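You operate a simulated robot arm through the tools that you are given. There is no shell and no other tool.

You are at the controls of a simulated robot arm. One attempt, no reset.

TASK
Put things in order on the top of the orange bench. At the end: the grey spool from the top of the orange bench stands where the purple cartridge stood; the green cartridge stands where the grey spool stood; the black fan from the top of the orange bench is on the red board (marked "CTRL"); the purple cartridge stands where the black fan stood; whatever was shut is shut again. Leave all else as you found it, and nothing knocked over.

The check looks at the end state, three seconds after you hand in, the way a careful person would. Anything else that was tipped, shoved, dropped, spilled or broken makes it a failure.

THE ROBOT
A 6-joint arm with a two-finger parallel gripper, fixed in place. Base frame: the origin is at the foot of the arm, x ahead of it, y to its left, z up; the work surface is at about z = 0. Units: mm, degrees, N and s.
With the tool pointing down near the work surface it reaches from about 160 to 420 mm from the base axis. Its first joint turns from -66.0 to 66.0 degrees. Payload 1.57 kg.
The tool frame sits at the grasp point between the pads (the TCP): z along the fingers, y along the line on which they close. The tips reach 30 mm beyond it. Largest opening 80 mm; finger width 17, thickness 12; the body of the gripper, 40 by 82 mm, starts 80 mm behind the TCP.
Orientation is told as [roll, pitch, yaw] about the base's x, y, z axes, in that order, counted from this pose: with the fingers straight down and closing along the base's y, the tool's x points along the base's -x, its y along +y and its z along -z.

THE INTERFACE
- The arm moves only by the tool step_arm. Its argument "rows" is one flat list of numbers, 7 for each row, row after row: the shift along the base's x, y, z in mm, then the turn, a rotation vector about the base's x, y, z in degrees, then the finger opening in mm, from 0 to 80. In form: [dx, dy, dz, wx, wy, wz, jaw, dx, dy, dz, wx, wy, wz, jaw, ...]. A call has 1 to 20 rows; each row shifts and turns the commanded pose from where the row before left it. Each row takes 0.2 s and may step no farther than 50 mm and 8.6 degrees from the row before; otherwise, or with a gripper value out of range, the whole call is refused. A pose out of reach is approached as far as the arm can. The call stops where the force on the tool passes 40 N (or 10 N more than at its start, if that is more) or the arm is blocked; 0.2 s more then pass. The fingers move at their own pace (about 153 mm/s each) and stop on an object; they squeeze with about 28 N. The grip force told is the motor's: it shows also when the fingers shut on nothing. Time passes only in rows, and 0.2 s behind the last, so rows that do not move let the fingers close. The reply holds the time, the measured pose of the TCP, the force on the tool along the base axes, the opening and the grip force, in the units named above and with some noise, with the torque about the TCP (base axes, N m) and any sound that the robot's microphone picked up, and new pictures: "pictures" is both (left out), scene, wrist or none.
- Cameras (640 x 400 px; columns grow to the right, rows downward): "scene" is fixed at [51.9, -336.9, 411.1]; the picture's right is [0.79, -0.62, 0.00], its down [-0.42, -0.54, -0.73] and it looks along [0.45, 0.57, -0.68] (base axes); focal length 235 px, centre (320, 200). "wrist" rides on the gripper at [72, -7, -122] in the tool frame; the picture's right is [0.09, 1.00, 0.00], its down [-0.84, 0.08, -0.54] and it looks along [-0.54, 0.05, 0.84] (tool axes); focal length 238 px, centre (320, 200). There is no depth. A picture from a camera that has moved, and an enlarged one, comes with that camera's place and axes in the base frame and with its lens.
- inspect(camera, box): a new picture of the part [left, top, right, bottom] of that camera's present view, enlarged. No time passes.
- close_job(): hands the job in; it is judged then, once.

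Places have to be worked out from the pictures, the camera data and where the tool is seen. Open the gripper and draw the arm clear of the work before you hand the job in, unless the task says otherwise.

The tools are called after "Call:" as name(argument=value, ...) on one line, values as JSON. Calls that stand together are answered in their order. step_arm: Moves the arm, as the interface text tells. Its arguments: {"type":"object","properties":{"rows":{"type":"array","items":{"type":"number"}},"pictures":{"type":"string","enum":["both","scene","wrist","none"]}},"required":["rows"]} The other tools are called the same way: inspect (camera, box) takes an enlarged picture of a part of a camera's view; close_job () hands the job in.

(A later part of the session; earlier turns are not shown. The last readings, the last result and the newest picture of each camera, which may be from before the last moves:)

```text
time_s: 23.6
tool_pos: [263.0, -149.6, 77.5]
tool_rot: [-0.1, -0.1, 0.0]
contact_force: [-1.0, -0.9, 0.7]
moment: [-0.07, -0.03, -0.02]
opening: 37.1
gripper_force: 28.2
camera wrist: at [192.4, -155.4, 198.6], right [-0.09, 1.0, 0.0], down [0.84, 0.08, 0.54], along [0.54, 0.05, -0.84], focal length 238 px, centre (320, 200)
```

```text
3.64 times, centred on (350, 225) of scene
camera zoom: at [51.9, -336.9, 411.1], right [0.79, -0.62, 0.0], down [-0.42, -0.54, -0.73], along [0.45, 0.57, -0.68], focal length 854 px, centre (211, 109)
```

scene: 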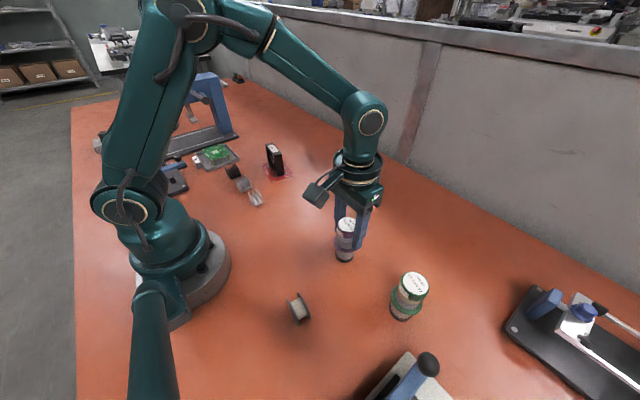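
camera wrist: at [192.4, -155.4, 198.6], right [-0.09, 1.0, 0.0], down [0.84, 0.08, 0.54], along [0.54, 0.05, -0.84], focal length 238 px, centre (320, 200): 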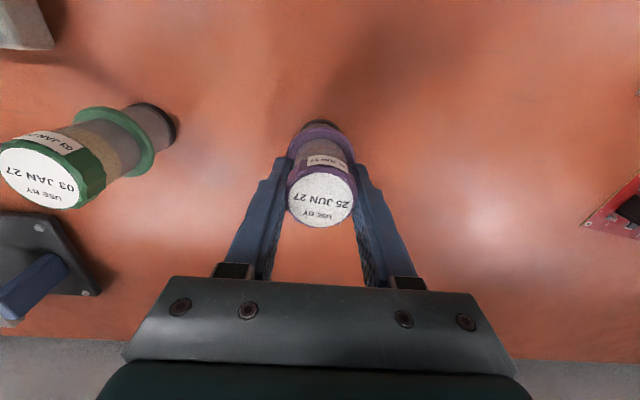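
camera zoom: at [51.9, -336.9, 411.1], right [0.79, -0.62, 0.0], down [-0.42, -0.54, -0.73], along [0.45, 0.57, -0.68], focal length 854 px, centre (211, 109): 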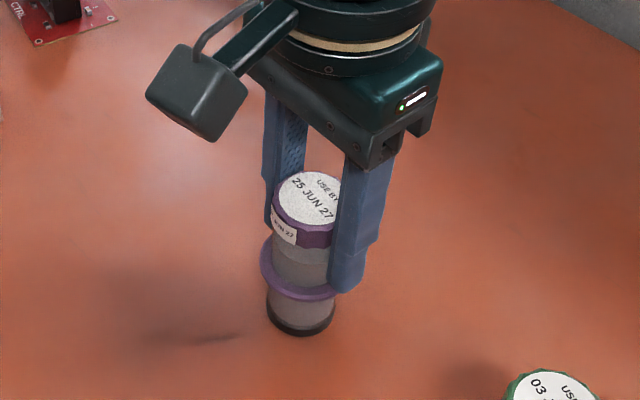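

Held firmly: opening 37 mm, 28 N, cartridge upright. I lift it 60 mm and carry it to the fan's former place at (321,-10).

Call:
step_arm(rows=[0, 0, 10, 0, 0, 0, 25, 0, 0, 25, 0, 0, 0, 25, 0, 0, 25, 0, 0, 0, 25, 8.4, 20.04, 0, 0, 0, 0, 25, 8.4, 20.04, 0, 0, 0, 0, 25, 8.4, 20.04, 0, 0, 0, 0, 25, 8.4, 20.04, 0, 0, 0, 0, 25, 8.4, 20.04, 0, 0, 0, 0, 25, 8.4, 20.04, 0, 0, 0, 0, 25, 8.4, 20.04, 0, 0, 0, 0, 25, 0, 0, 0, 0, 0, 0, 25])

Call:
inspect(camera="scene", box=[270, 110, 410, 240])

```text
time_s: 26.0
tool_pos: [323.2, -7.4, 136.1]
tool_rot: [0.0, 0.0, -0.1]
contact_force: [0.6, 0.5, -2.8]
moment: [0.01, -0.01, -0.02]
opening: 37.1
gripper_force: 28.3
camera wrist: at [252.1, -13.8, 257.1], right [-0.09, 1.0, 0.0], down [0.84, 0.08, 0.54], along [0.54, 0.05, -0.84], focal length 238 px, centre (320, 200)
```

scene: 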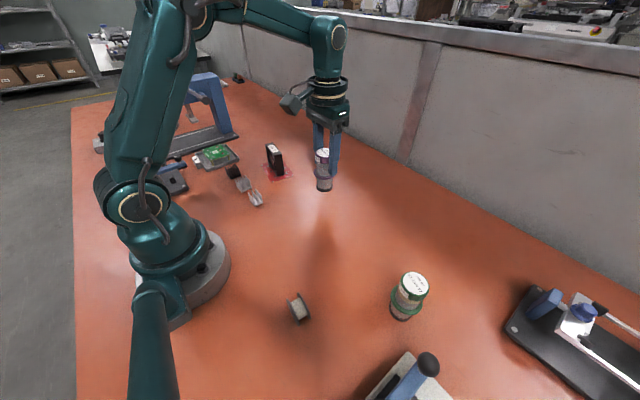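
wrist: 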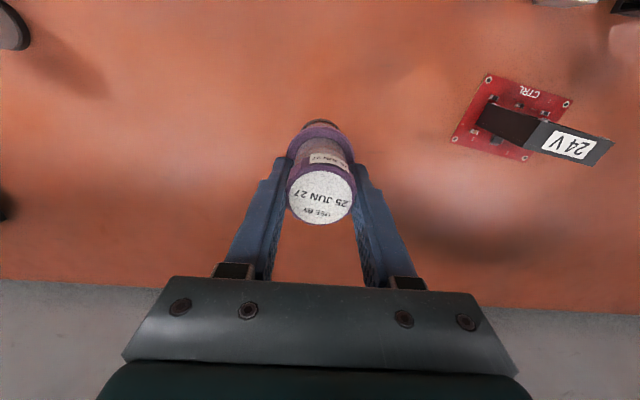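

```text
3.08 times, centred on (340, 175) of scene
camera zoom: at [51.9, -336.8, 411.1], right [0.79, -0.62, 0.0], down [-0.42, -0.54, -0.73], along [0.45, 0.57, -0.68], focal length 723 px, centre (258, 277)
```

zoom: 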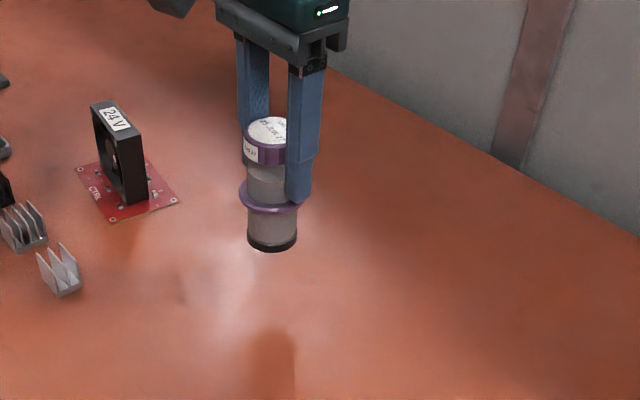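

Cartridge hangs upright over the fan's old spot. I lower it to about 1 mm above the bench, in shrinking steps.

Call:
step_arm(rows=[0, 0, -20, 0, 0, 0, 25, 0, 0, -20, 0, 0, 0, 25, 0, 0, -12, 0, 0, 0, 25, 0, 0, -4, 0, 0, 0, 25, 0, 0, -2, 0, 0, 0, 25, 0, 0, -1.2, 0, 0, 0, 25, 0, 0, 0, 0, 0, 0, 25])

Call:
inspect(camera="scene", box=[280, 130, 380, 230])

```text
time_s: 27.6
tool_pos: [322.9, -9.9, 79.2]
tool_rot: [0.0, -0.1, -0.1]
contact_force: [0.0, -0.6, 19.3]
moment: [0.04, -0.06, 0.15]
opening: 37.0
gripper_force: 27.9
camera wrist: at [252.1, -15.7, 199.4], right [-0.09, 1.0, 0.0], down [0.83, 0.08, 0.55], along [0.54, 0.05, -0.84], focal length 238 px, centre (320, 200)
```

scene: 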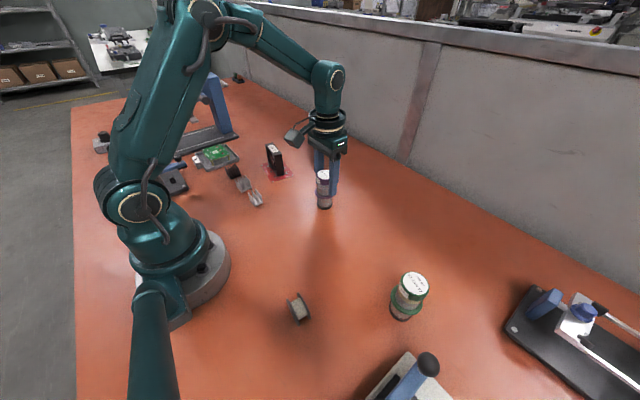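
wrist: 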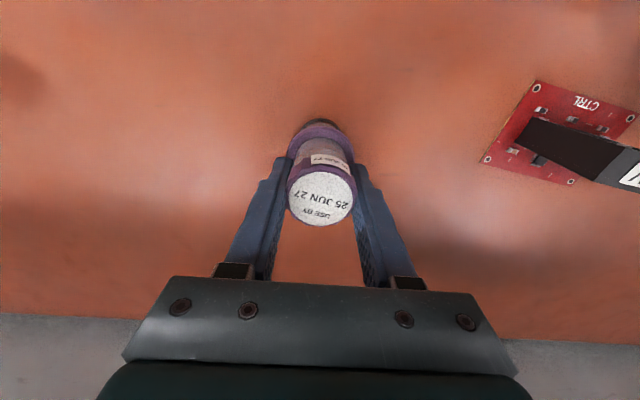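

```text
4.00 times, centred on (330, 180) of scene
camera zoom: at [51.8, -336.9, 411.1], right [0.79, -0.62, 0.0], down [-0.42, -0.54, -0.73], along [0.45, 0.57, -0.68], focal length 940 px, centre (280, 280)
```

zoom: 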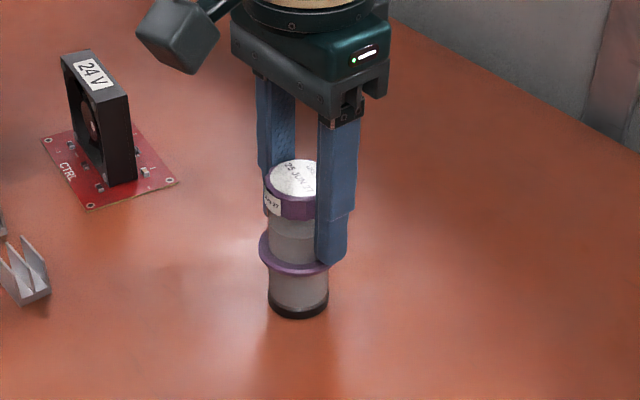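

It is already touching (19 N), so I ease up 0.7 mm and open the fingers slowly.

Call:
step_arm(rows=[0, 0, 0.7, 0, 0, 0, 25, 0, 0, 0, 0, 0, 0, 36, 0, 0, 0, 0, 0, 0, 39, 0, 0, 0, 0, 0, 0, 44, 0, 0, 0, 0, 0, 0, 56, 0, 0, 0, 0, 0, 0, 70, 0, 0, 0, 0, 0, 0, 76])

Call:
inspect(camera="scene", box=[280, 130, 380, 230])

```text
time_s: 29.2
tool_pos: [322.9, -11.2, 78.3]
tool_rot: [0.0, 0.1, 0.0]
contact_force: [0.4, 0.4, 0.4]
moment: [-0.01, 0.01, 0.0]
opening: 76.1
gripper_force: 0.1
camera wrist: at [251.9, -15.9, 199.6], right [-0.09, 1.0, 0.0], down [0.84, 0.08, 0.54], along [0.54, 0.05, -0.84], focal length 238 px, centre (320, 200)
```

scene: 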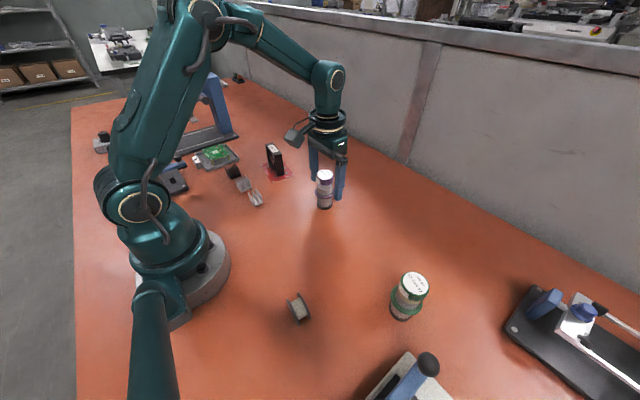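
wrist: 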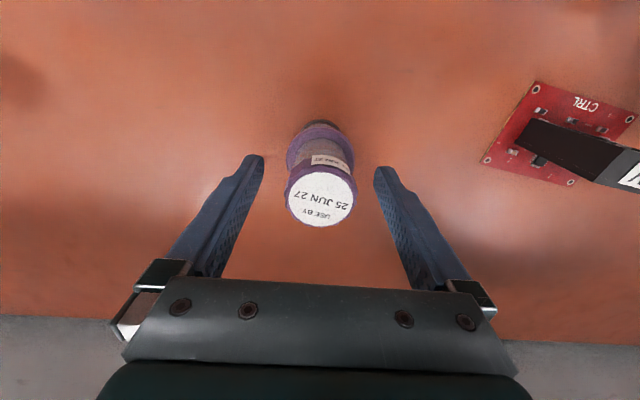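

```text
4.00 times, centred on (330, 180) of scene
camera zoom: at [51.9, -336.9, 411.1], right [0.79, -0.62, 0.0], down [-0.42, -0.54, -0.73], along [0.45, 0.57, -0.68], focal length 940 px, centre (280, 280)
```

zoom: 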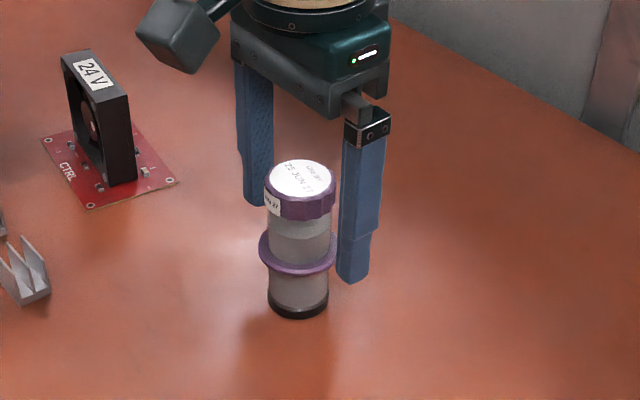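

The purple cartridge stands upright at about (322,-9.5). I rise clear, then swing toward the spool while turning the tool to −90°, so the fingers will close along the spool's axis.

Call:
step_arm(rows=[0, 0, 15, 0, 0, 0, 78, 0, 0, 25, 0, 0, 0, 80, 0, 0, 30, 0, 0, 0, 80, 0, 0, 30, 0, 0, 0, 80, 0, 0, 30, 0, 0, 0, 80, 0, 0, 20, 0, 0, 0, 80, 0, 0, 0, 0, 0, 0, 80], pictures="none")

Call:
step_arm(rows=[-18.2, -15.5, 0, 0, 0, -8.18, 80, -18.2, -15.5, 0, 0, 0, -8.18, 80, -18.2, -15.5, 0, 0, 0, -8.18, 80, -18.2, -15.5, 0, 0, 0, -8.18, 80, -18.2, -15.5, 0, 0, 0, -8.18, 80, -18.2, -15.5, 0, 0, 0, -8.18, 80, -18.2, -15.5, 0, 0, 0, -8.18, 80, -18.2, -15.5, 0, 0, 0, -8.18, 80, -18.2, -15.5, 0, 0, 0, -8.18, 80, -18.2, -15.5, 0, 0, 0, -8.18, 80, -18.2, -15.5, 0, 0, 0, -8.18, 80, 0, 0, 0, 0, 0, 0, 80])

```text
time_s: 30.8
tool_pos: [322.7, -10.1, 229.3]
tool_rot: [0.0, 0.0, -0.1]
contact_force: [-0.1, 0.4, 0.6]
moment: [-0.02, 0.02, 0.01]
opening: 80.3
gripper_force: 0.1
```

```text
time_s: 33.4
tool_pos: [122.0, -180.7, 231.4]
tool_rot: [0.0, 0.0, -90.1]
contact_force: [0.4, -0.4, 0.4]
moment: [0.02, -0.02, 0.0]
opening: 80.0
gripper_force: 0.0
camera wrist: at [116.2, -108.0, 352.2], right [1.0, 0.09, 0.0], down [0.08, -0.84, 0.54], along [0.05, -0.54, -0.84], focal length 238 px, centre (320, 200)
```

scene: 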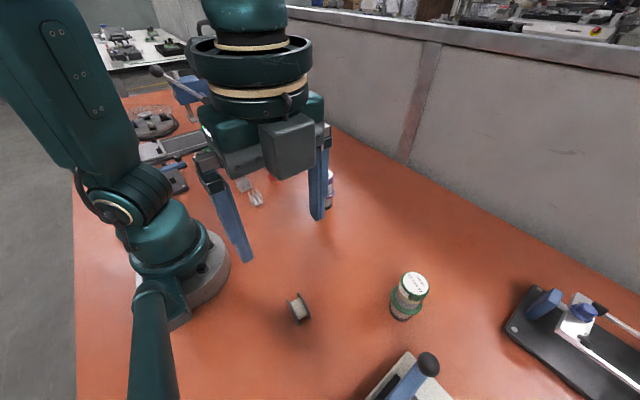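
wrist: 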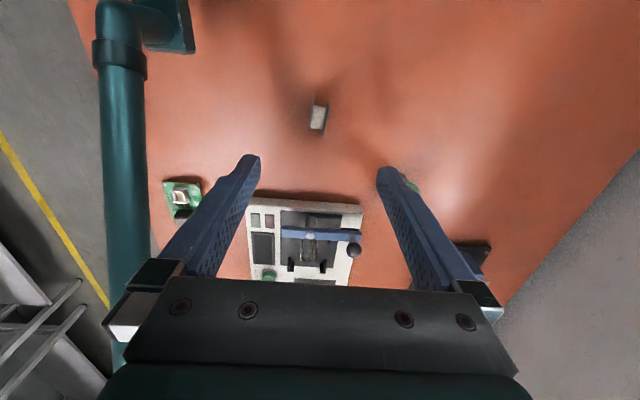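

The spool is in view between the fingers. I zoom in to get its exact place and axis direction.

Call:
inspect(camera="wrist", box=[280, 80, 360, 150])

Call:
inspect(camera="scene", box=[265, 275, 335, 345])

```text
5.71 times, centred on (320, 115) of wrist
camera zoom: at [116.2, -108.0, 352.2], right [1.0, 0.09, 0.0], down [0.08, -0.84, 0.54], along [0.05, -0.54, -0.84], focal length 1362 px, centre (320, 686)
```

zoom: 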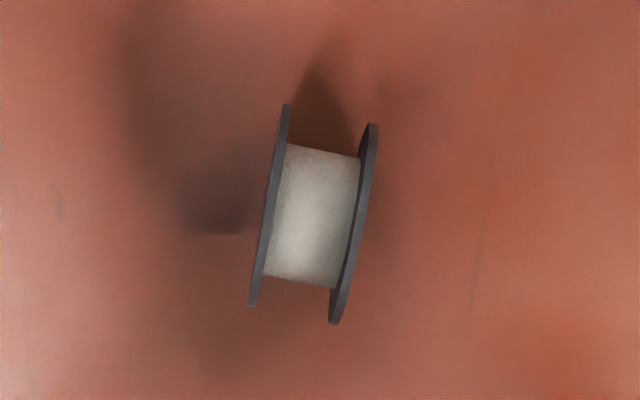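

```text
5.71 times, centred on (300, 310) of scene
camera zoom: at [51.9, -336.9, 411.1], right [0.79, -0.62, 0.0], down [-0.42, -0.54, -0.73], along [0.45, 0.57, -0.68], focal length 1342 px, centre (434, -429)
```

zoom: 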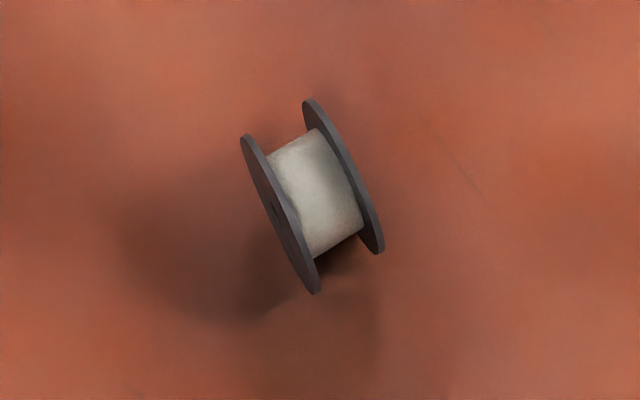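

Spool: flange Ø≈49 mm, centre near (121,-188), axis turned about −7° from x. I align the tool (yaw −97°) over it and descend partway to check again.

Call:
step_arm(rows=[-0.3, -4, 0, 0, 0, -3.5, 80, 0, -3.5, 0, 0, 0, -3.4, 80, 0, 0, -25, 0, 0, 0, 80, 0, 0, -25, 0, 0, 0, 70, 0, 0, -25, 0, 0, 0, 60, 0, 0, -25, 0, 0, 0, 60, 0, 0, -20, 0, 0, 0, 60, 0, 0, 0, 0, 0, 0, 60])

Call:
inspect(camera="wrist", box=[260, 80, 380, 200])

```text
time_s: 35.2
tool_pos: [121.8, -190.1, 109.8]
tool_rot: [0.0, -0.1, -96.9]
contact_force: [-0.5, 0.2, 0.8]
moment: [-0.01, 0.01, 0.03]
opening: 60.1
gripper_force: 0.0
camera wrist: at [124.8, -116.7, 230.6], right [1.0, -0.03, 0.0], down [-0.02, -0.84, 0.54], along [-0.02, -0.54, -0.84], focal length 238 px, centre (320, 200)
```

scene: 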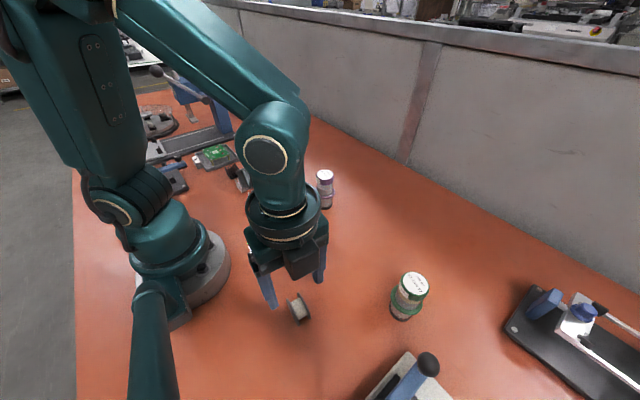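
wrist: 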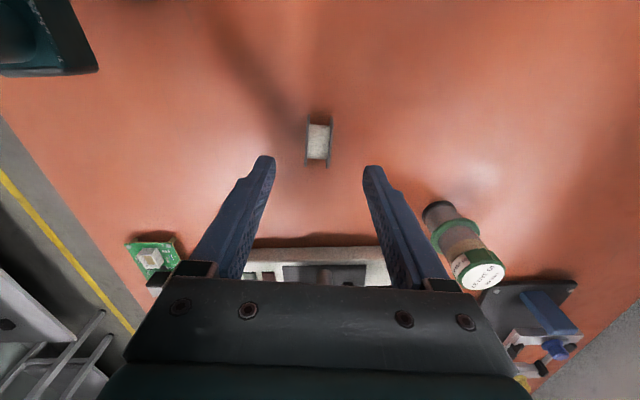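

```text
3.33 times, centred on (320, 140) of wrist
camera zoom: at [124.8, -116.7, 230.6], right [1.0, -0.03, 0.0], down [-0.02, -0.84, 0.54], along [-0.02, -0.54, -0.84], focal length 794 px, centre (320, 400)
```

zoom: 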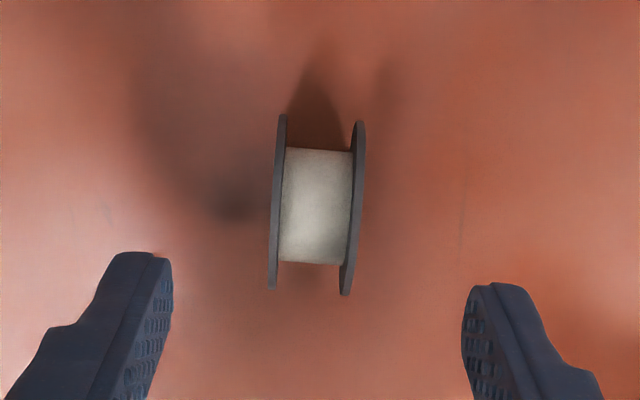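

Spool centre is confirmed at (121.4,-187.6), 1–2 mm from the tool axis. I correct by (−1.2,+1.2) and descend so the tips are about 6 mm above the bench.

Call:
step_arm(rows=[-1.2, 1.2, -20, 0, 0, 0, 60, 0, 0, -20, 0, 0, 0, 56, 0, 0, -20, 0, 0, 0, 50, 0, 0, -8, 0, 0, 0, 50, 0, 0, -4.7, 0, 0, 0, 50, 0, 0, 0, 0, 0, 0, 50])

Call:
inspect(camera="wrist", box=[250, 90, 390, 230])

Call:
inspect(camera="scene", box=[240, 240, 360, 350])

```text
time_s: 36.6
tool_pos: [120.3, -187.9, 36.6]
tool_rot: [0.0, 0.1, -96.9]
contact_force: [-0.2, -0.2, 0.1]
moment: [-0.01, 0.01, 0.01]
opening: 50.0
gripper_force: 0.1
camera wrist: at [123.9, -114.3, 157.3], right [1.0, -0.03, 0.0], down [-0.02, -0.84, 0.54], along [-0.02, -0.54, -0.84], focal length 238 px, centre (320, 200)
```

scene: 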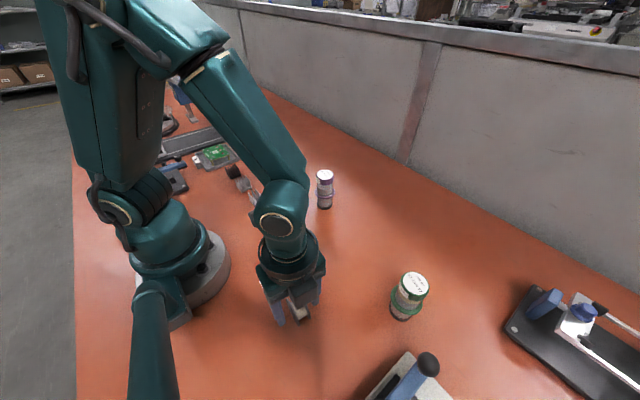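
wrist: 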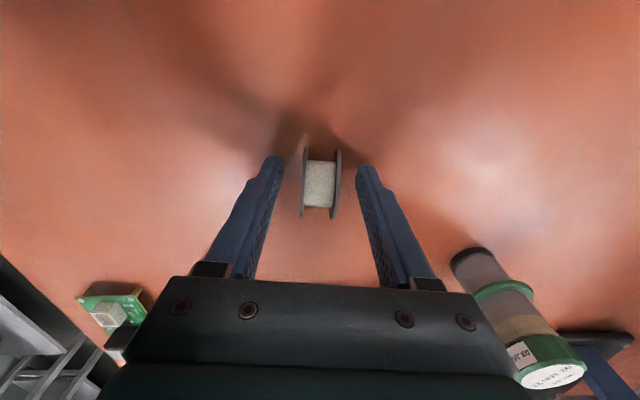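

```text
2.86 times, centred on (320, 160) of wrist
camera zoom: at [123.9, -114.3, 157.3], right [1.0, -0.03, 0.0], down [-0.02, -0.84, 0.54], along [-0.02, -0.54, -0.84], focal length 681 px, centre (320, 314)
```

zoom: 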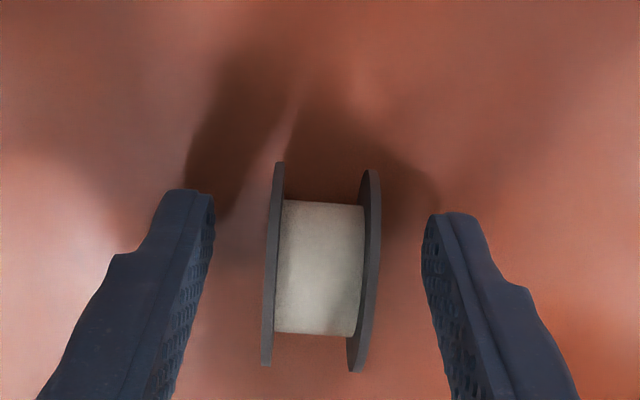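

```text
3.64 times, centred on (300, 295) of scene
camera zoom: at [51.9, -336.9, 411.1], right [0.79, -0.62, 0.0], down [-0.42, -0.54, -0.73], along [0.45, 0.57, -0.68], focal length 854 px, centre (393, -146)
```

zoom: 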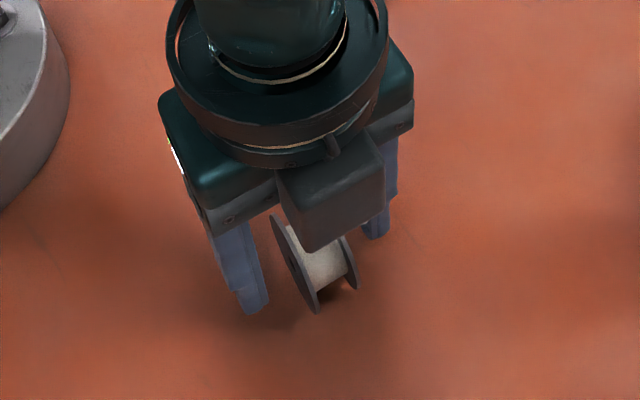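

The spool is centred between the fingers. I close on its flanges.

Call:
step_arm(rows=[0, 0, 0, 0, 0, 0, 36, 0, 0, 0, 0, 0, 0, 28, 0, 0, 0, 0, 0, 0, 20, 0, 0, 0, 0, 0, 0, 14, 0, 0, 0, 0, 0, 0, 14], pictures="wrist")

Call:
inspect(camera="wrist", box=[250, 90, 390, 230])

```text
time_s: 37.8
tool_pos: [120.8, -187.3, 36.1]
tool_rot: [0.0, 0.0, -96.9]
contact_force: [-0.9, 0.2, 0.0]
moment: [-0.03, 0.0, 0.02]
opening: 20.8
gripper_force: 28.0
camera wrist: at [123.9, -114.4, 157.5], right [1.0, -0.03, 0.0], down [-0.02, -0.84, 0.54], along [-0.02, -0.54, -0.84], focal length 238 px, centre (320, 200)
```

wrist: 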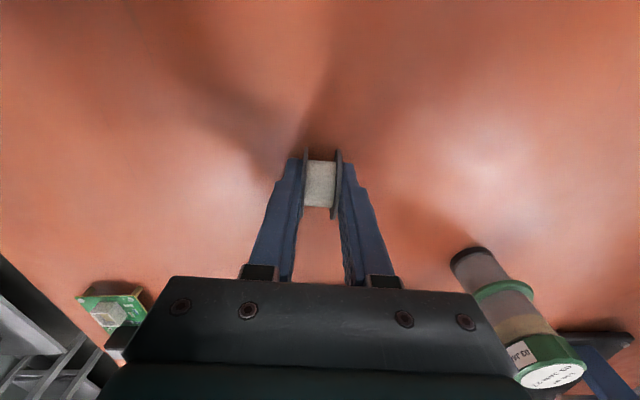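

```text
2.86 times, centred on (320, 160) of wrist
camera zoom: at [123.9, -114.4, 157.5], right [1.0, -0.03, 0.0], down [-0.02, -0.84, 0.54], along [-0.02, -0.54, -0.84], focal length 681 px, centre (320, 314)
```

zoom: 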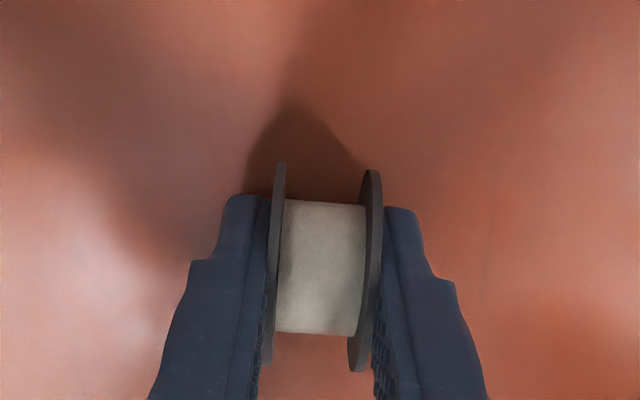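

Spool held (20.8 mm, 28 N). I lift it 60 mm and carry it, same orientation, to the purple cartridge's former place (≈262.7,-150).

Call:
step_arm(rows=[0, 0, 10, 0, 0, 0, 14, 0, 0, 25, 0, 0, 0, 14, 0, 0, 25, 0, 0, 0, 14, 20.41, 5.36, 0, 0, 0, 0, 14, 20.41, 5.36, 0, 0, 0, 0, 14, 20.41, 5.36, 0, 0, 0, 0, 14, 20.41, 5.36, 0, 0, 0, 0, 14, 20.41, 5.36, 0, 0, 0, 0, 14, 20.41, 5.36, 0, 0, 0, 0, 14, 20.41, 5.36, 0, 0, 0, 0, 14, 0, 0, 0, 0, 0, 0, 14])

Call:
inspect(camera="scene", box=[290, 150, 410, 270])

```text
time_s: 40.2
tool_pos: [262.7, -149.5, 96.8]
tool_rot: [0.0, 0.0, -96.9]
contact_force: [-0.3, 0.3, 0.8]
moment: [-0.02, -0.01, 0.01]
opening: 21.0
gripper_force: 28.1
camera wrist: at [266.2, -76.2, 217.9], right [1.0, -0.03, 0.0], down [-0.02, -0.84, 0.54], along [-0.02, -0.54, -0.84], focal length 238 px, centre (320, 200)
```

scene: 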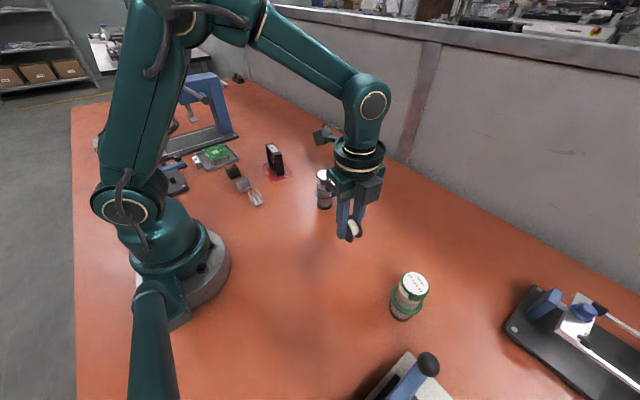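
wrist: 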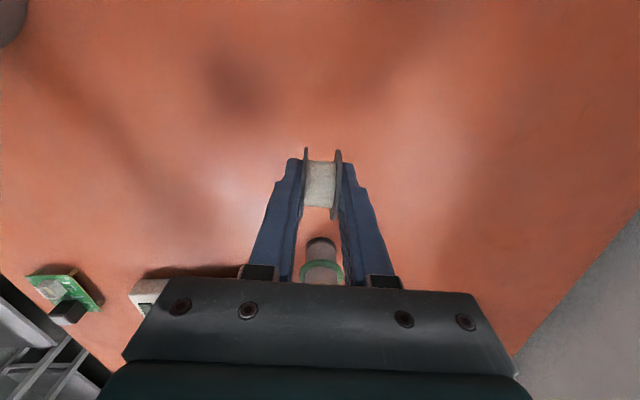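

```text
3.33 times, centred on (350, 210) of scene
camera zoom: at [51.9, -336.9, 411.1], right [0.79, -0.62, 0.0], down [-0.42, -0.54, -0.73], along [0.45, 0.57, -0.68], focal length 783 px, centre (220, 167)
```

zoom: 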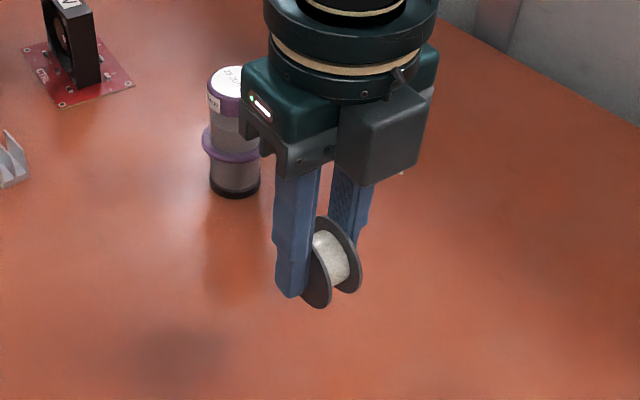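

Spool is over the purple's old spot, level. I lower it in shrinking steps to just touch the bench.

Call:
step_arm(rows=[0, 0, -20, 0, 0, 0, 14, 0, 0, -20, 0, 0, 0, 14, 0, 0, -12, 0, 0, 0, 14, 0, 0, -4, 0, 0, 0, 14, 0, 0, -2, 0, 0, 0, 14, 0, 0, -0.7, 0, 0, 0, 14, 0, 0, 0, 0, 0, 0, 14])

Call:
inspect(camera="scene", box=[300, 180, 400, 280])

```text
time_s: 41.8
tool_pos: [263.4, -148.7, 37.5]
tool_rot: [0.1, 0.1, -96.9]
contact_force: [0.4, -0.8, 0.5]
moment: [0.0, 0.04, -0.03]
opening: 20.9
gripper_force: 28.0
camera wrist: at [266.6, -76.1, 158.4], right [1.0, -0.03, 0.0], down [-0.02, -0.84, 0.54], along [-0.02, -0.54, -0.84], focal length 238 px, centre (320, 200)
```

scene: 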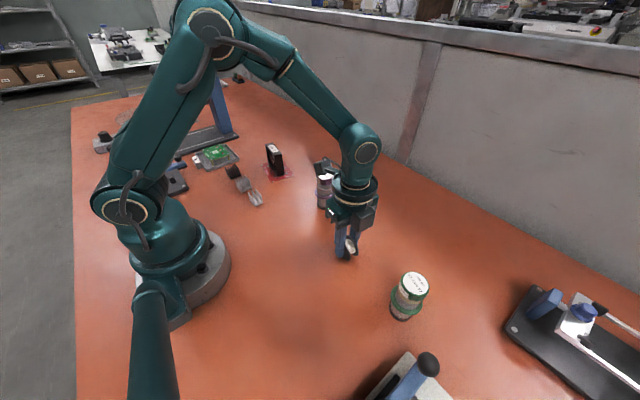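
wrist: 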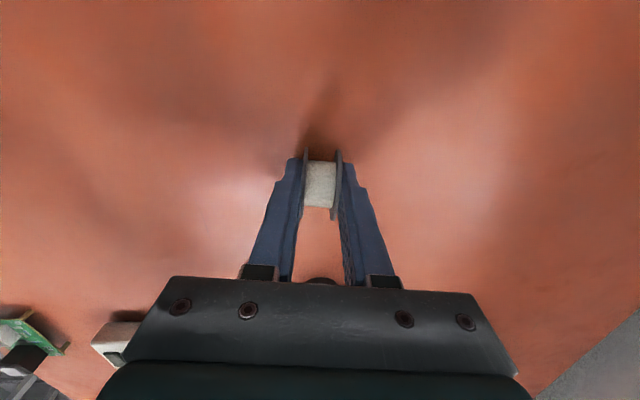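

```text
4.00 times, centred on (350, 230) of scene
camera zoom: at [51.9, -336.9, 411.1], right [0.79, -0.62, 0.0], down [-0.42, -0.54, -0.73], along [0.45, 0.57, -0.68], focal length 940 px, centre (200, 80)
```

zoom: 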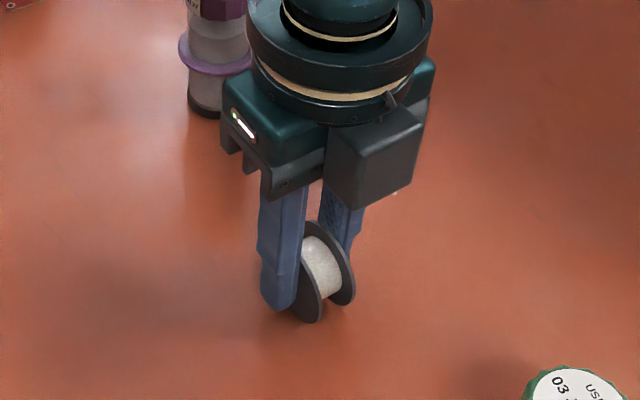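

No contact yet (0.5 N). I creep down another 1 mm in small steps.

Call:
step_arm(rows=[0, 0, -0.5, 0, 0, 0, 14, 0, 0, 0, 0, 0, 0, 14, 0, 0, -0.4, 0, 0, 0, 14, 0, 0, 0, 0, 0, 0, 14], pictures="none")

```text
time_s: 42.8
tool_pos: [263.3, -149.0, 36.4]
tool_rot: [0.0, 0.0, -97.0]
contact_force: [0.0, -0.5, -0.5]
moment: [0.02, -0.03, -0.02]
opening: 20.8
gripper_force: 27.9
```

Call:
step_arm(rows=[0, 0, -0.4, 0, 0, 0, 14, 0, 0, 0, 0, 0, 0, 14], pictures="none")

```text
time_s: 43.4
tool_pos: [263.4, -149.2, 36.4]
tool_rot: [0.1, -0.1, -96.9]
contact_force: [0.5, 0.1, 0.0]
moment: [0.0, 0.03, -0.01]
opening: 21.0
gripper_force: 28.6
```

Still about 0 N at the pick-up height; I lower another 0.4 mm and read the force.

Call:
step_arm(rows=[0, 0, -0.4, 0, 0, 0, 14, 0, 0, 0, 0, 0, 0, 14], pictures="none")

```text
time_s: 44.0
tool_pos: [262.9, -149.9, 36.4]
tool_rot: [0.0, 0.0, -96.9]
contact_force: [-4.5, 2.6, 13.9]
moment: [0.02, 0.12, 0.03]
opening: 21.1
gripper_force: 27.8
```

Contact now shows 14 N, so the spool is on the bench. I back off 0.3 mm and open slowly along its axis.

Call:
step_arm(rows=[0, 0, 0.3, 0, 0, 0, 14, 0, 0, 0, 0, 0, 0, 20, 0, 0, 0, 0, 0, 0, 22, 0, 0, 0, 0, 0, 0, 26, 0, 0, 0, 0, 0, 0, 34, 0, 0, 0, 0, 0, 0, 44, 0, 0, 0, 0, 0, 0, 50])

Call:
inspect(camera="scene", box=[300, 180, 400, 280])

Call:
inspect(camera="wrist", box=[250, 90, 390, 230])

```text
time_s: 45.6
tool_pos: [263.5, -150.1, 36.9]
tool_rot: [-0.1, 0.0, -96.9]
contact_force: [0.8, 1.0, 0.5]
moment: [0.01, 0.02, -0.02]
opening: 49.9
gripper_force: 0.0
camera wrist: at [266.7, -76.8, 157.2], right [1.0, -0.03, 0.0], down [-0.02, -0.84, 0.54], along [-0.02, -0.54, -0.84], focal length 238 px, centre (320, 200)
```

scene: 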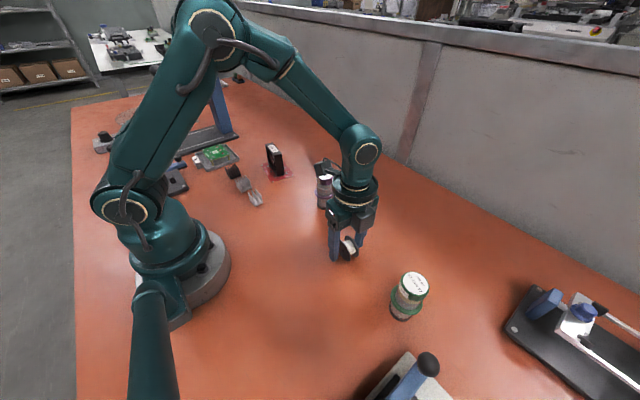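
wrist: 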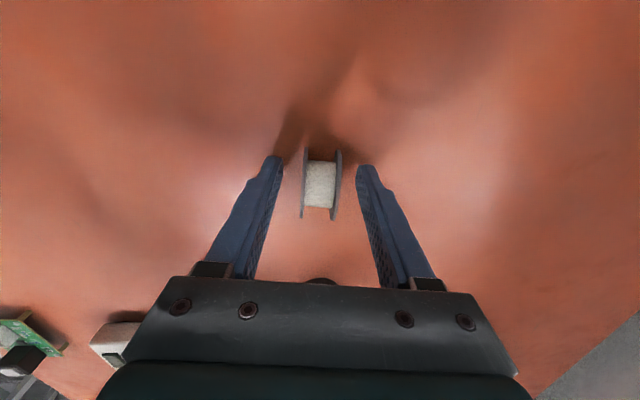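

```text
4.00 times, centred on (350, 230) of scene
camera zoom: at [51.9, -336.9, 411.1], right [0.79, -0.62, 0.0], down [-0.42, -0.54, -0.73], along [0.45, 0.57, -0.68], focal length 940 px, centre (200, 80)
```

zoom: 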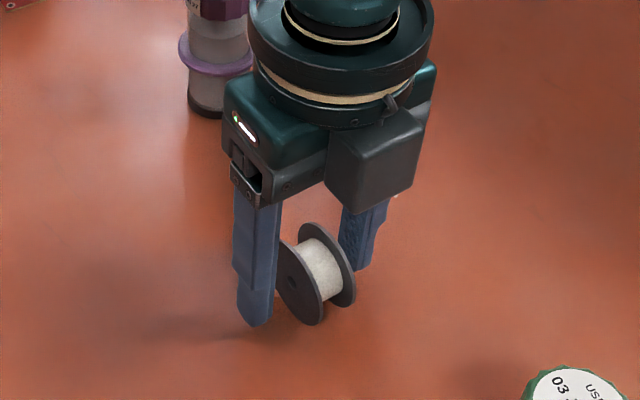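

```text
2.86 times, centred on (320, 160) of wrist
camera zoom: at [266.7, -76.8, 157.2], right [1.0, -0.03, 0.0], down [-0.02, -0.84, 0.54], along [-0.02, -0.54, -0.84], focal length 681 px, centre (320, 314)
```

zoom: 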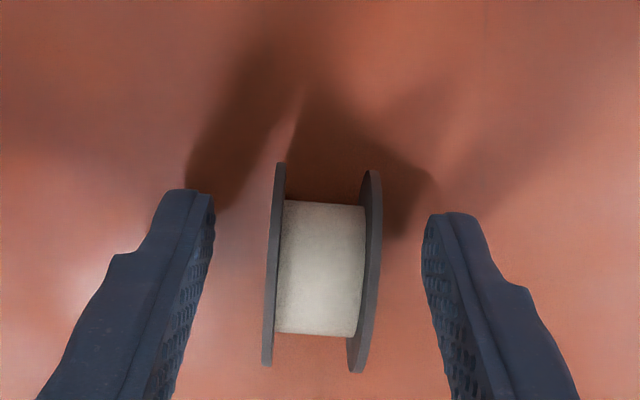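

The spool stands where purple was, unmoved by the release. I rise straight up and move over to view the green cartridge with the tool kept at −97°.

Call:
step_arm(rows=[0, 0, 10, 0, 0, 0, 52, 0, 0, 20, 0, 0, 0, 56, 0, 0, 30, 0, 0, 0, 60, 0, 0, 30, 0, 0, 0, 70, 0, 0, 30, 0, 0, 0, 80, 0, 0, 30, 0, 0, 0, 80, 0, 0, 30, 0, 0, 0, 80, -2, -25, 10, 0, 0, 0, 80, -2, -25, 5, 0, 0, 0, 80, -2, -25, 0, 0, 0, 0, 80, -2, -25, 0, 0, 0, 0, 80, 0, 0, 0, 0, 0, 0, 80])

Call:
inspect(camera="wrist", box=[250, 70, 390, 210])

Call:
inspect(camera="scene", box=[300, 200, 460, 340])

```text
time_s: 48.2
tool_pos: [250.5, -247.1, 224.9]
tool_rot: [0.1, 0.0, -96.9]
contact_force: [-0.5, -0.6, 0.3]
moment: [-0.04, 0.01, 0.01]
opening: 80.2
gripper_force: 0.0
out of reach, approached as far as the arm can: row 11
camera wrist: at [253.9, -173.5, 347.0], right [1.0, -0.03, 0.0], down [-0.02, -0.84, 0.54], along [-0.02, -0.54, -0.84], focal length 238 px, centre (320, 200)
```

scene: 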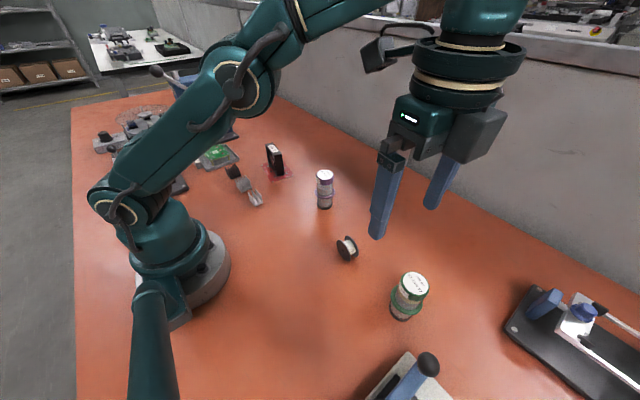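
wrist: 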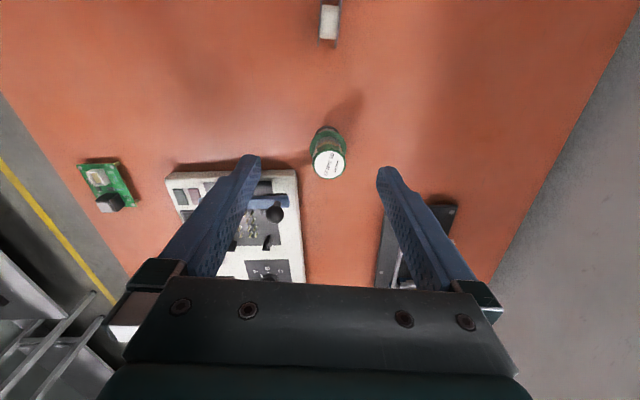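

```text
2.86 times, centred on (320, 140) of wrist
camera zoom: at [253.9, -173.5, 347.0], right [1.0, -0.03, 0.0], down [-0.02, -0.84, 0.54], along [-0.02, -0.54, -0.84], focal length 681 px, centre (320, 371)
```

zoom: 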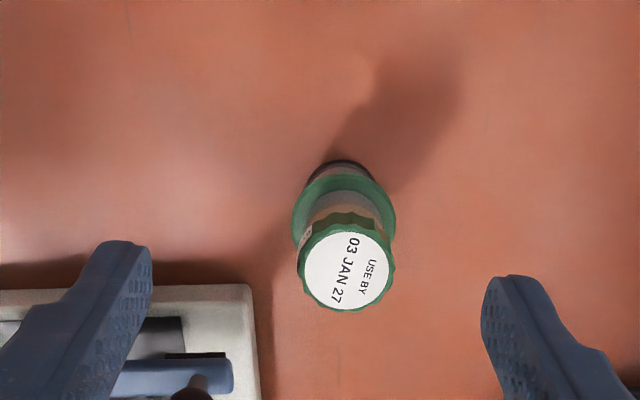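

```text
2.86 times, centred on (380, 270) of scene
camera zoom: at [51.9, -336.9, 411.1], right [0.79, -0.62, 0.0], down [-0.42, -0.54, -0.73], along [0.45, 0.57, -0.68], focal length 671 px, centre (149, 0)
```

zoom: 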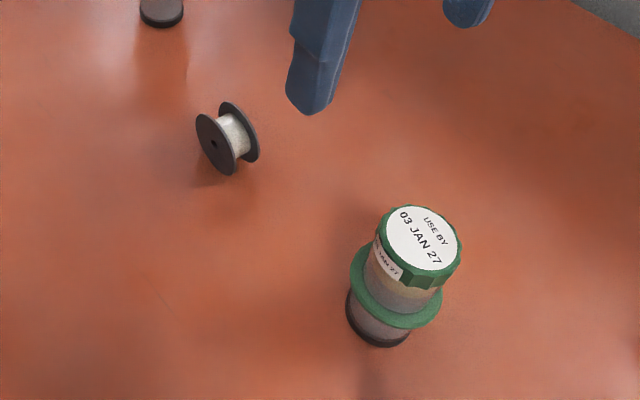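

Row 11 was beyond reach at that height, so the arm is slightly short of command. The green cartridge works out at about (261.5,-289.5), top z≈89; I first drop 45 mm in place to come back within reach and re-read the pose.

Call:
step_arm(rows=[0, 0, -20, 0, 0, 0, 80, 0, 0, -25, 0, 0, 0, 80, 0, 0, 0, 0, 0, 0, 80])

Call:
inspect(camera="wrist", box=[250, 70, 390, 210])

```text
time_s: 49.0
tool_pos: [251.7, -245.6, 181.6]
tool_rot: [0.0, -0.1, -96.9]
contact_force: [0.9, -0.3, -0.7]
moment: [0.01, 0.01, 0.01]
opening: 80.2
gripper_force: 0.1
camera wrist: at [253.5, -172.5, 302.1], right [1.0, -0.03, 0.0], down [-0.02, -0.84, 0.54], along [-0.01, -0.54, -0.84], focal length 238 px, centre (320, 200)
```

scene: 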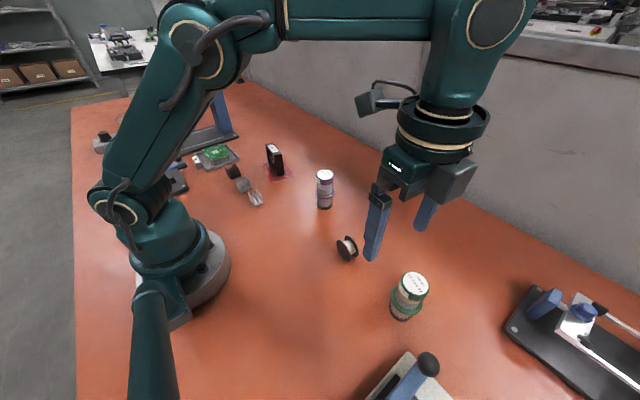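
wrist: 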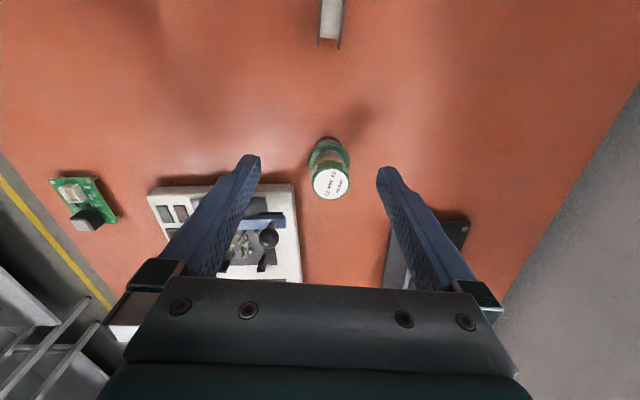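

```text
2.86 times, centred on (320, 140) of wrist
camera zoom: at [253.5, -172.5, 302.1], right [1.0, -0.03, 0.0], down [-0.02, -0.84, 0.54], along [-0.01, -0.54, -0.84], focal length 681 px, centre (320, 371)
```

zoom: 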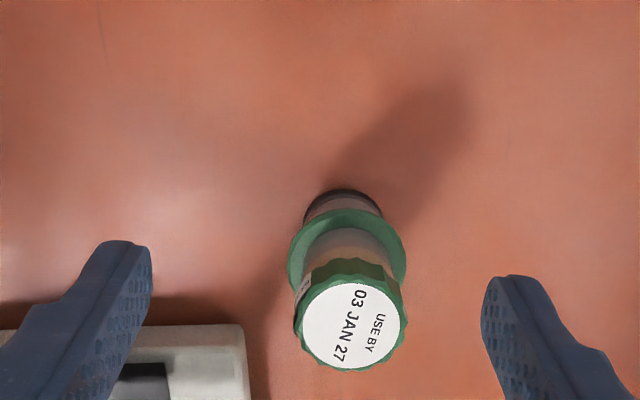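

The command was clipped at the reach limit; the tool is now at (251.7,-245.6,181.6). Reach grows lower down, so I drop to z≈135 (tips above the cap) and then shift (+9.5,−45) over the green cartridge.

Call:
step_arm(rows=[0, 0, -23, 0, 0, 0, 80, 0, 0, -23, 0, 0, 0, 80, 4.75, -22.6, 0, 0, 0, 0, 80, 4.75, -22.6, 0, 0, 0, 0, 80, 0, 0, 0, 0, 0, 0, 80])

Call:
inspect(camera="wrist", box=[250, 90, 390, 230])

Call:
inspect(camera="scene", box=[340, 180, 500, 340])

```text
time_s: 50.2
tool_pos: [258.3, -289.5, 135.4]
tool_rot: [0.1, 0.1, -96.9]
contact_force: [0.0, 0.0, 0.8]
moment: [-0.03, -0.02, 0.0]
opening: 80.2
gripper_force: 0.0
camera wrist: at [262.4, -216.7, 256.8], right [1.0, -0.03, 0.0], down [-0.02, -0.84, 0.54], along [-0.02, -0.54, -0.84], focal length 238 px, centre (320, 200)
```

scene: 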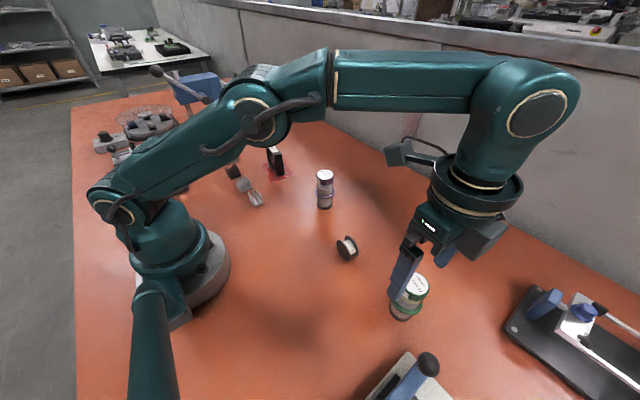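
wrist: 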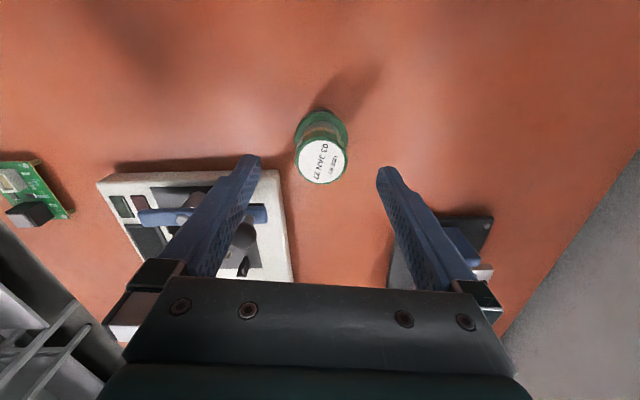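

```text
2.86 times, centred on (320, 160) of wrist
camera zoom: at [262.4, -216.7, 256.8], right [1.0, -0.03, 0.0], down [-0.02, -0.84, 0.54], along [-0.02, -0.54, -0.84], focal length 681 px, centre (320, 314)
```

zoom: 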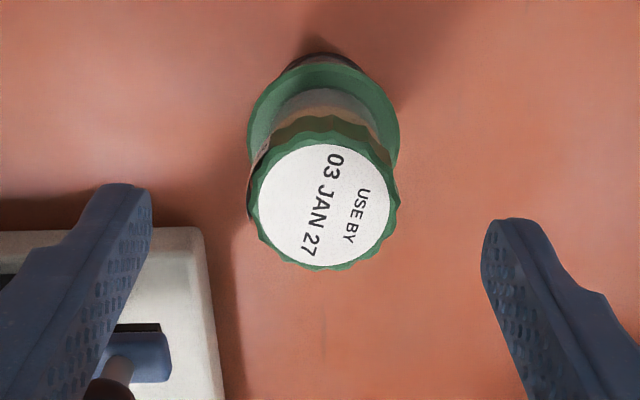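

```text
2.50 times, centred on (420, 260) of scene
camera zoom: at [51.9, -336.9, 411.1], right [0.79, -0.62, 0.0], down [-0.42, -0.54, -0.73], along [0.45, 0.57, -0.68], focal length 587 px, centre (70, 50)
```

zoom: 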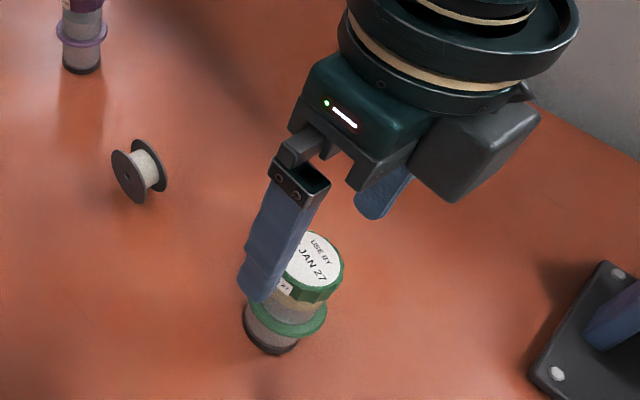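

The cap centre is at about (261.3,-290.4), within 1.5 mm of the tool axis. I fine-tune and descend 58 mm to the grasp height, tips above the flange.

Call:
step_arm(rows=[0.6, -1.2, -15, 0, 0, 0, 80, 0, 0, -15, 0, 0, 0, 80, 0, 0, -15, 0, 0, 0, 80, 0, 0, -13, 0, 0, 0, 80, 0, 0, 0, 0, 0, 0, 80])

Call:
inspect(camera="scene", box=[340, 200, 480, 340])

Call:
inspect(camera="wrist", box=[230, 90, 410, 270])

```text
time_s: 51.4
tool_pos: [257.9, -290.4, 76.5]
tool_rot: [0.0, 0.0, -96.8]
contact_force: [0.3, 0.2, -0.1]
moment: [0.01, 0.0, -0.01]
opening: 80.1
gripper_force: 0.1
camera wrist: at [261.8, -217.1, 198.2], right [1.0, -0.03, 0.0], down [-0.02, -0.84, 0.54], along [-0.02, -0.54, -0.84], focal length 238 px, centre (320, 200)
```

scene: 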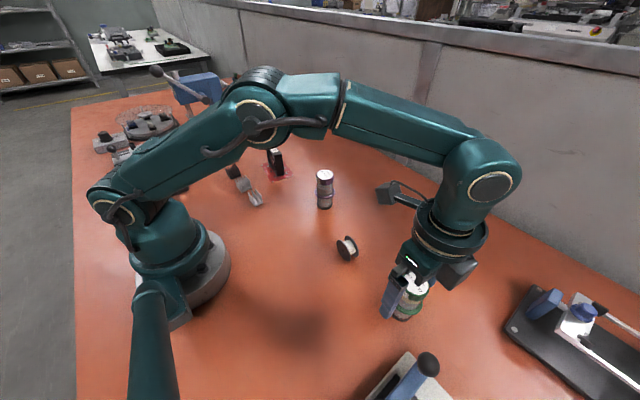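
wrist: 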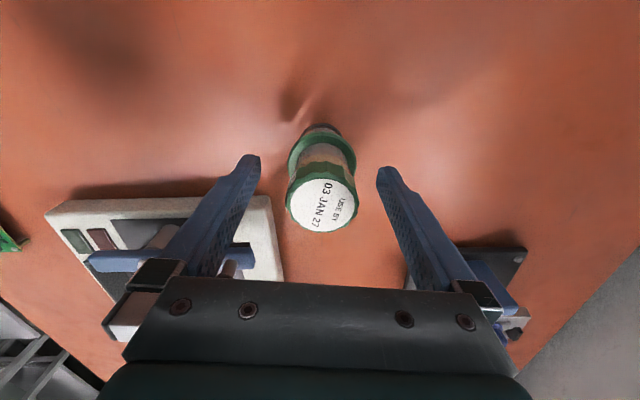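

```text
2.86 times, centred on (410, 270) of scene
camera zoom: at [51.9, -336.9, 411.1], right [0.79, -0.62, 0.0], down [-0.42, -0.54, -0.73], along [0.45, 0.57, -0.68], focal length 671 px, centre (63, 0)
```

zoom: 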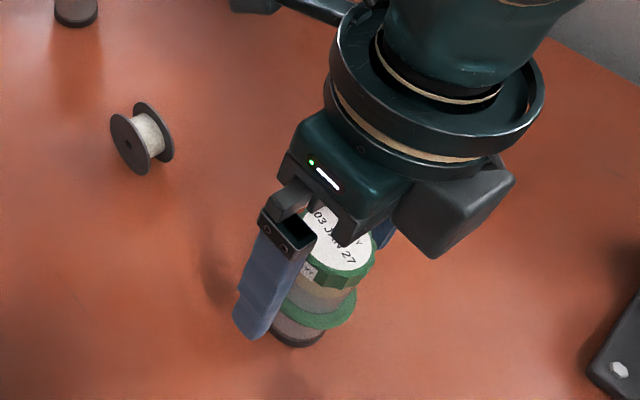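

```text
2.22 times, centred on (320, 180) of wrist
camera zoom: at [261.8, -217.1, 198.2], right [1.0, -0.03, 0.0], down [-0.02, -0.84, 0.54], along [-0.02, -0.54, -0.84], focal length 530 px, centre (320, 244)
```

zoom: 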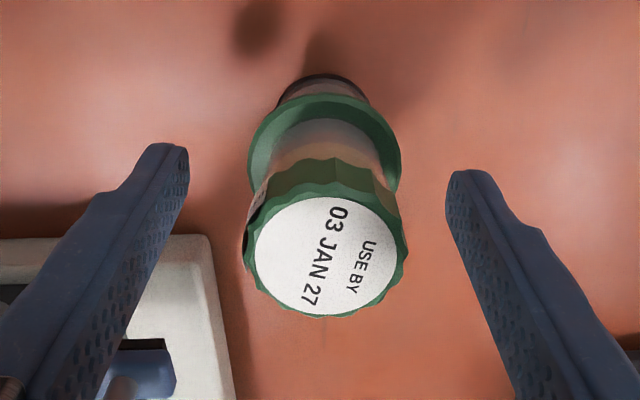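

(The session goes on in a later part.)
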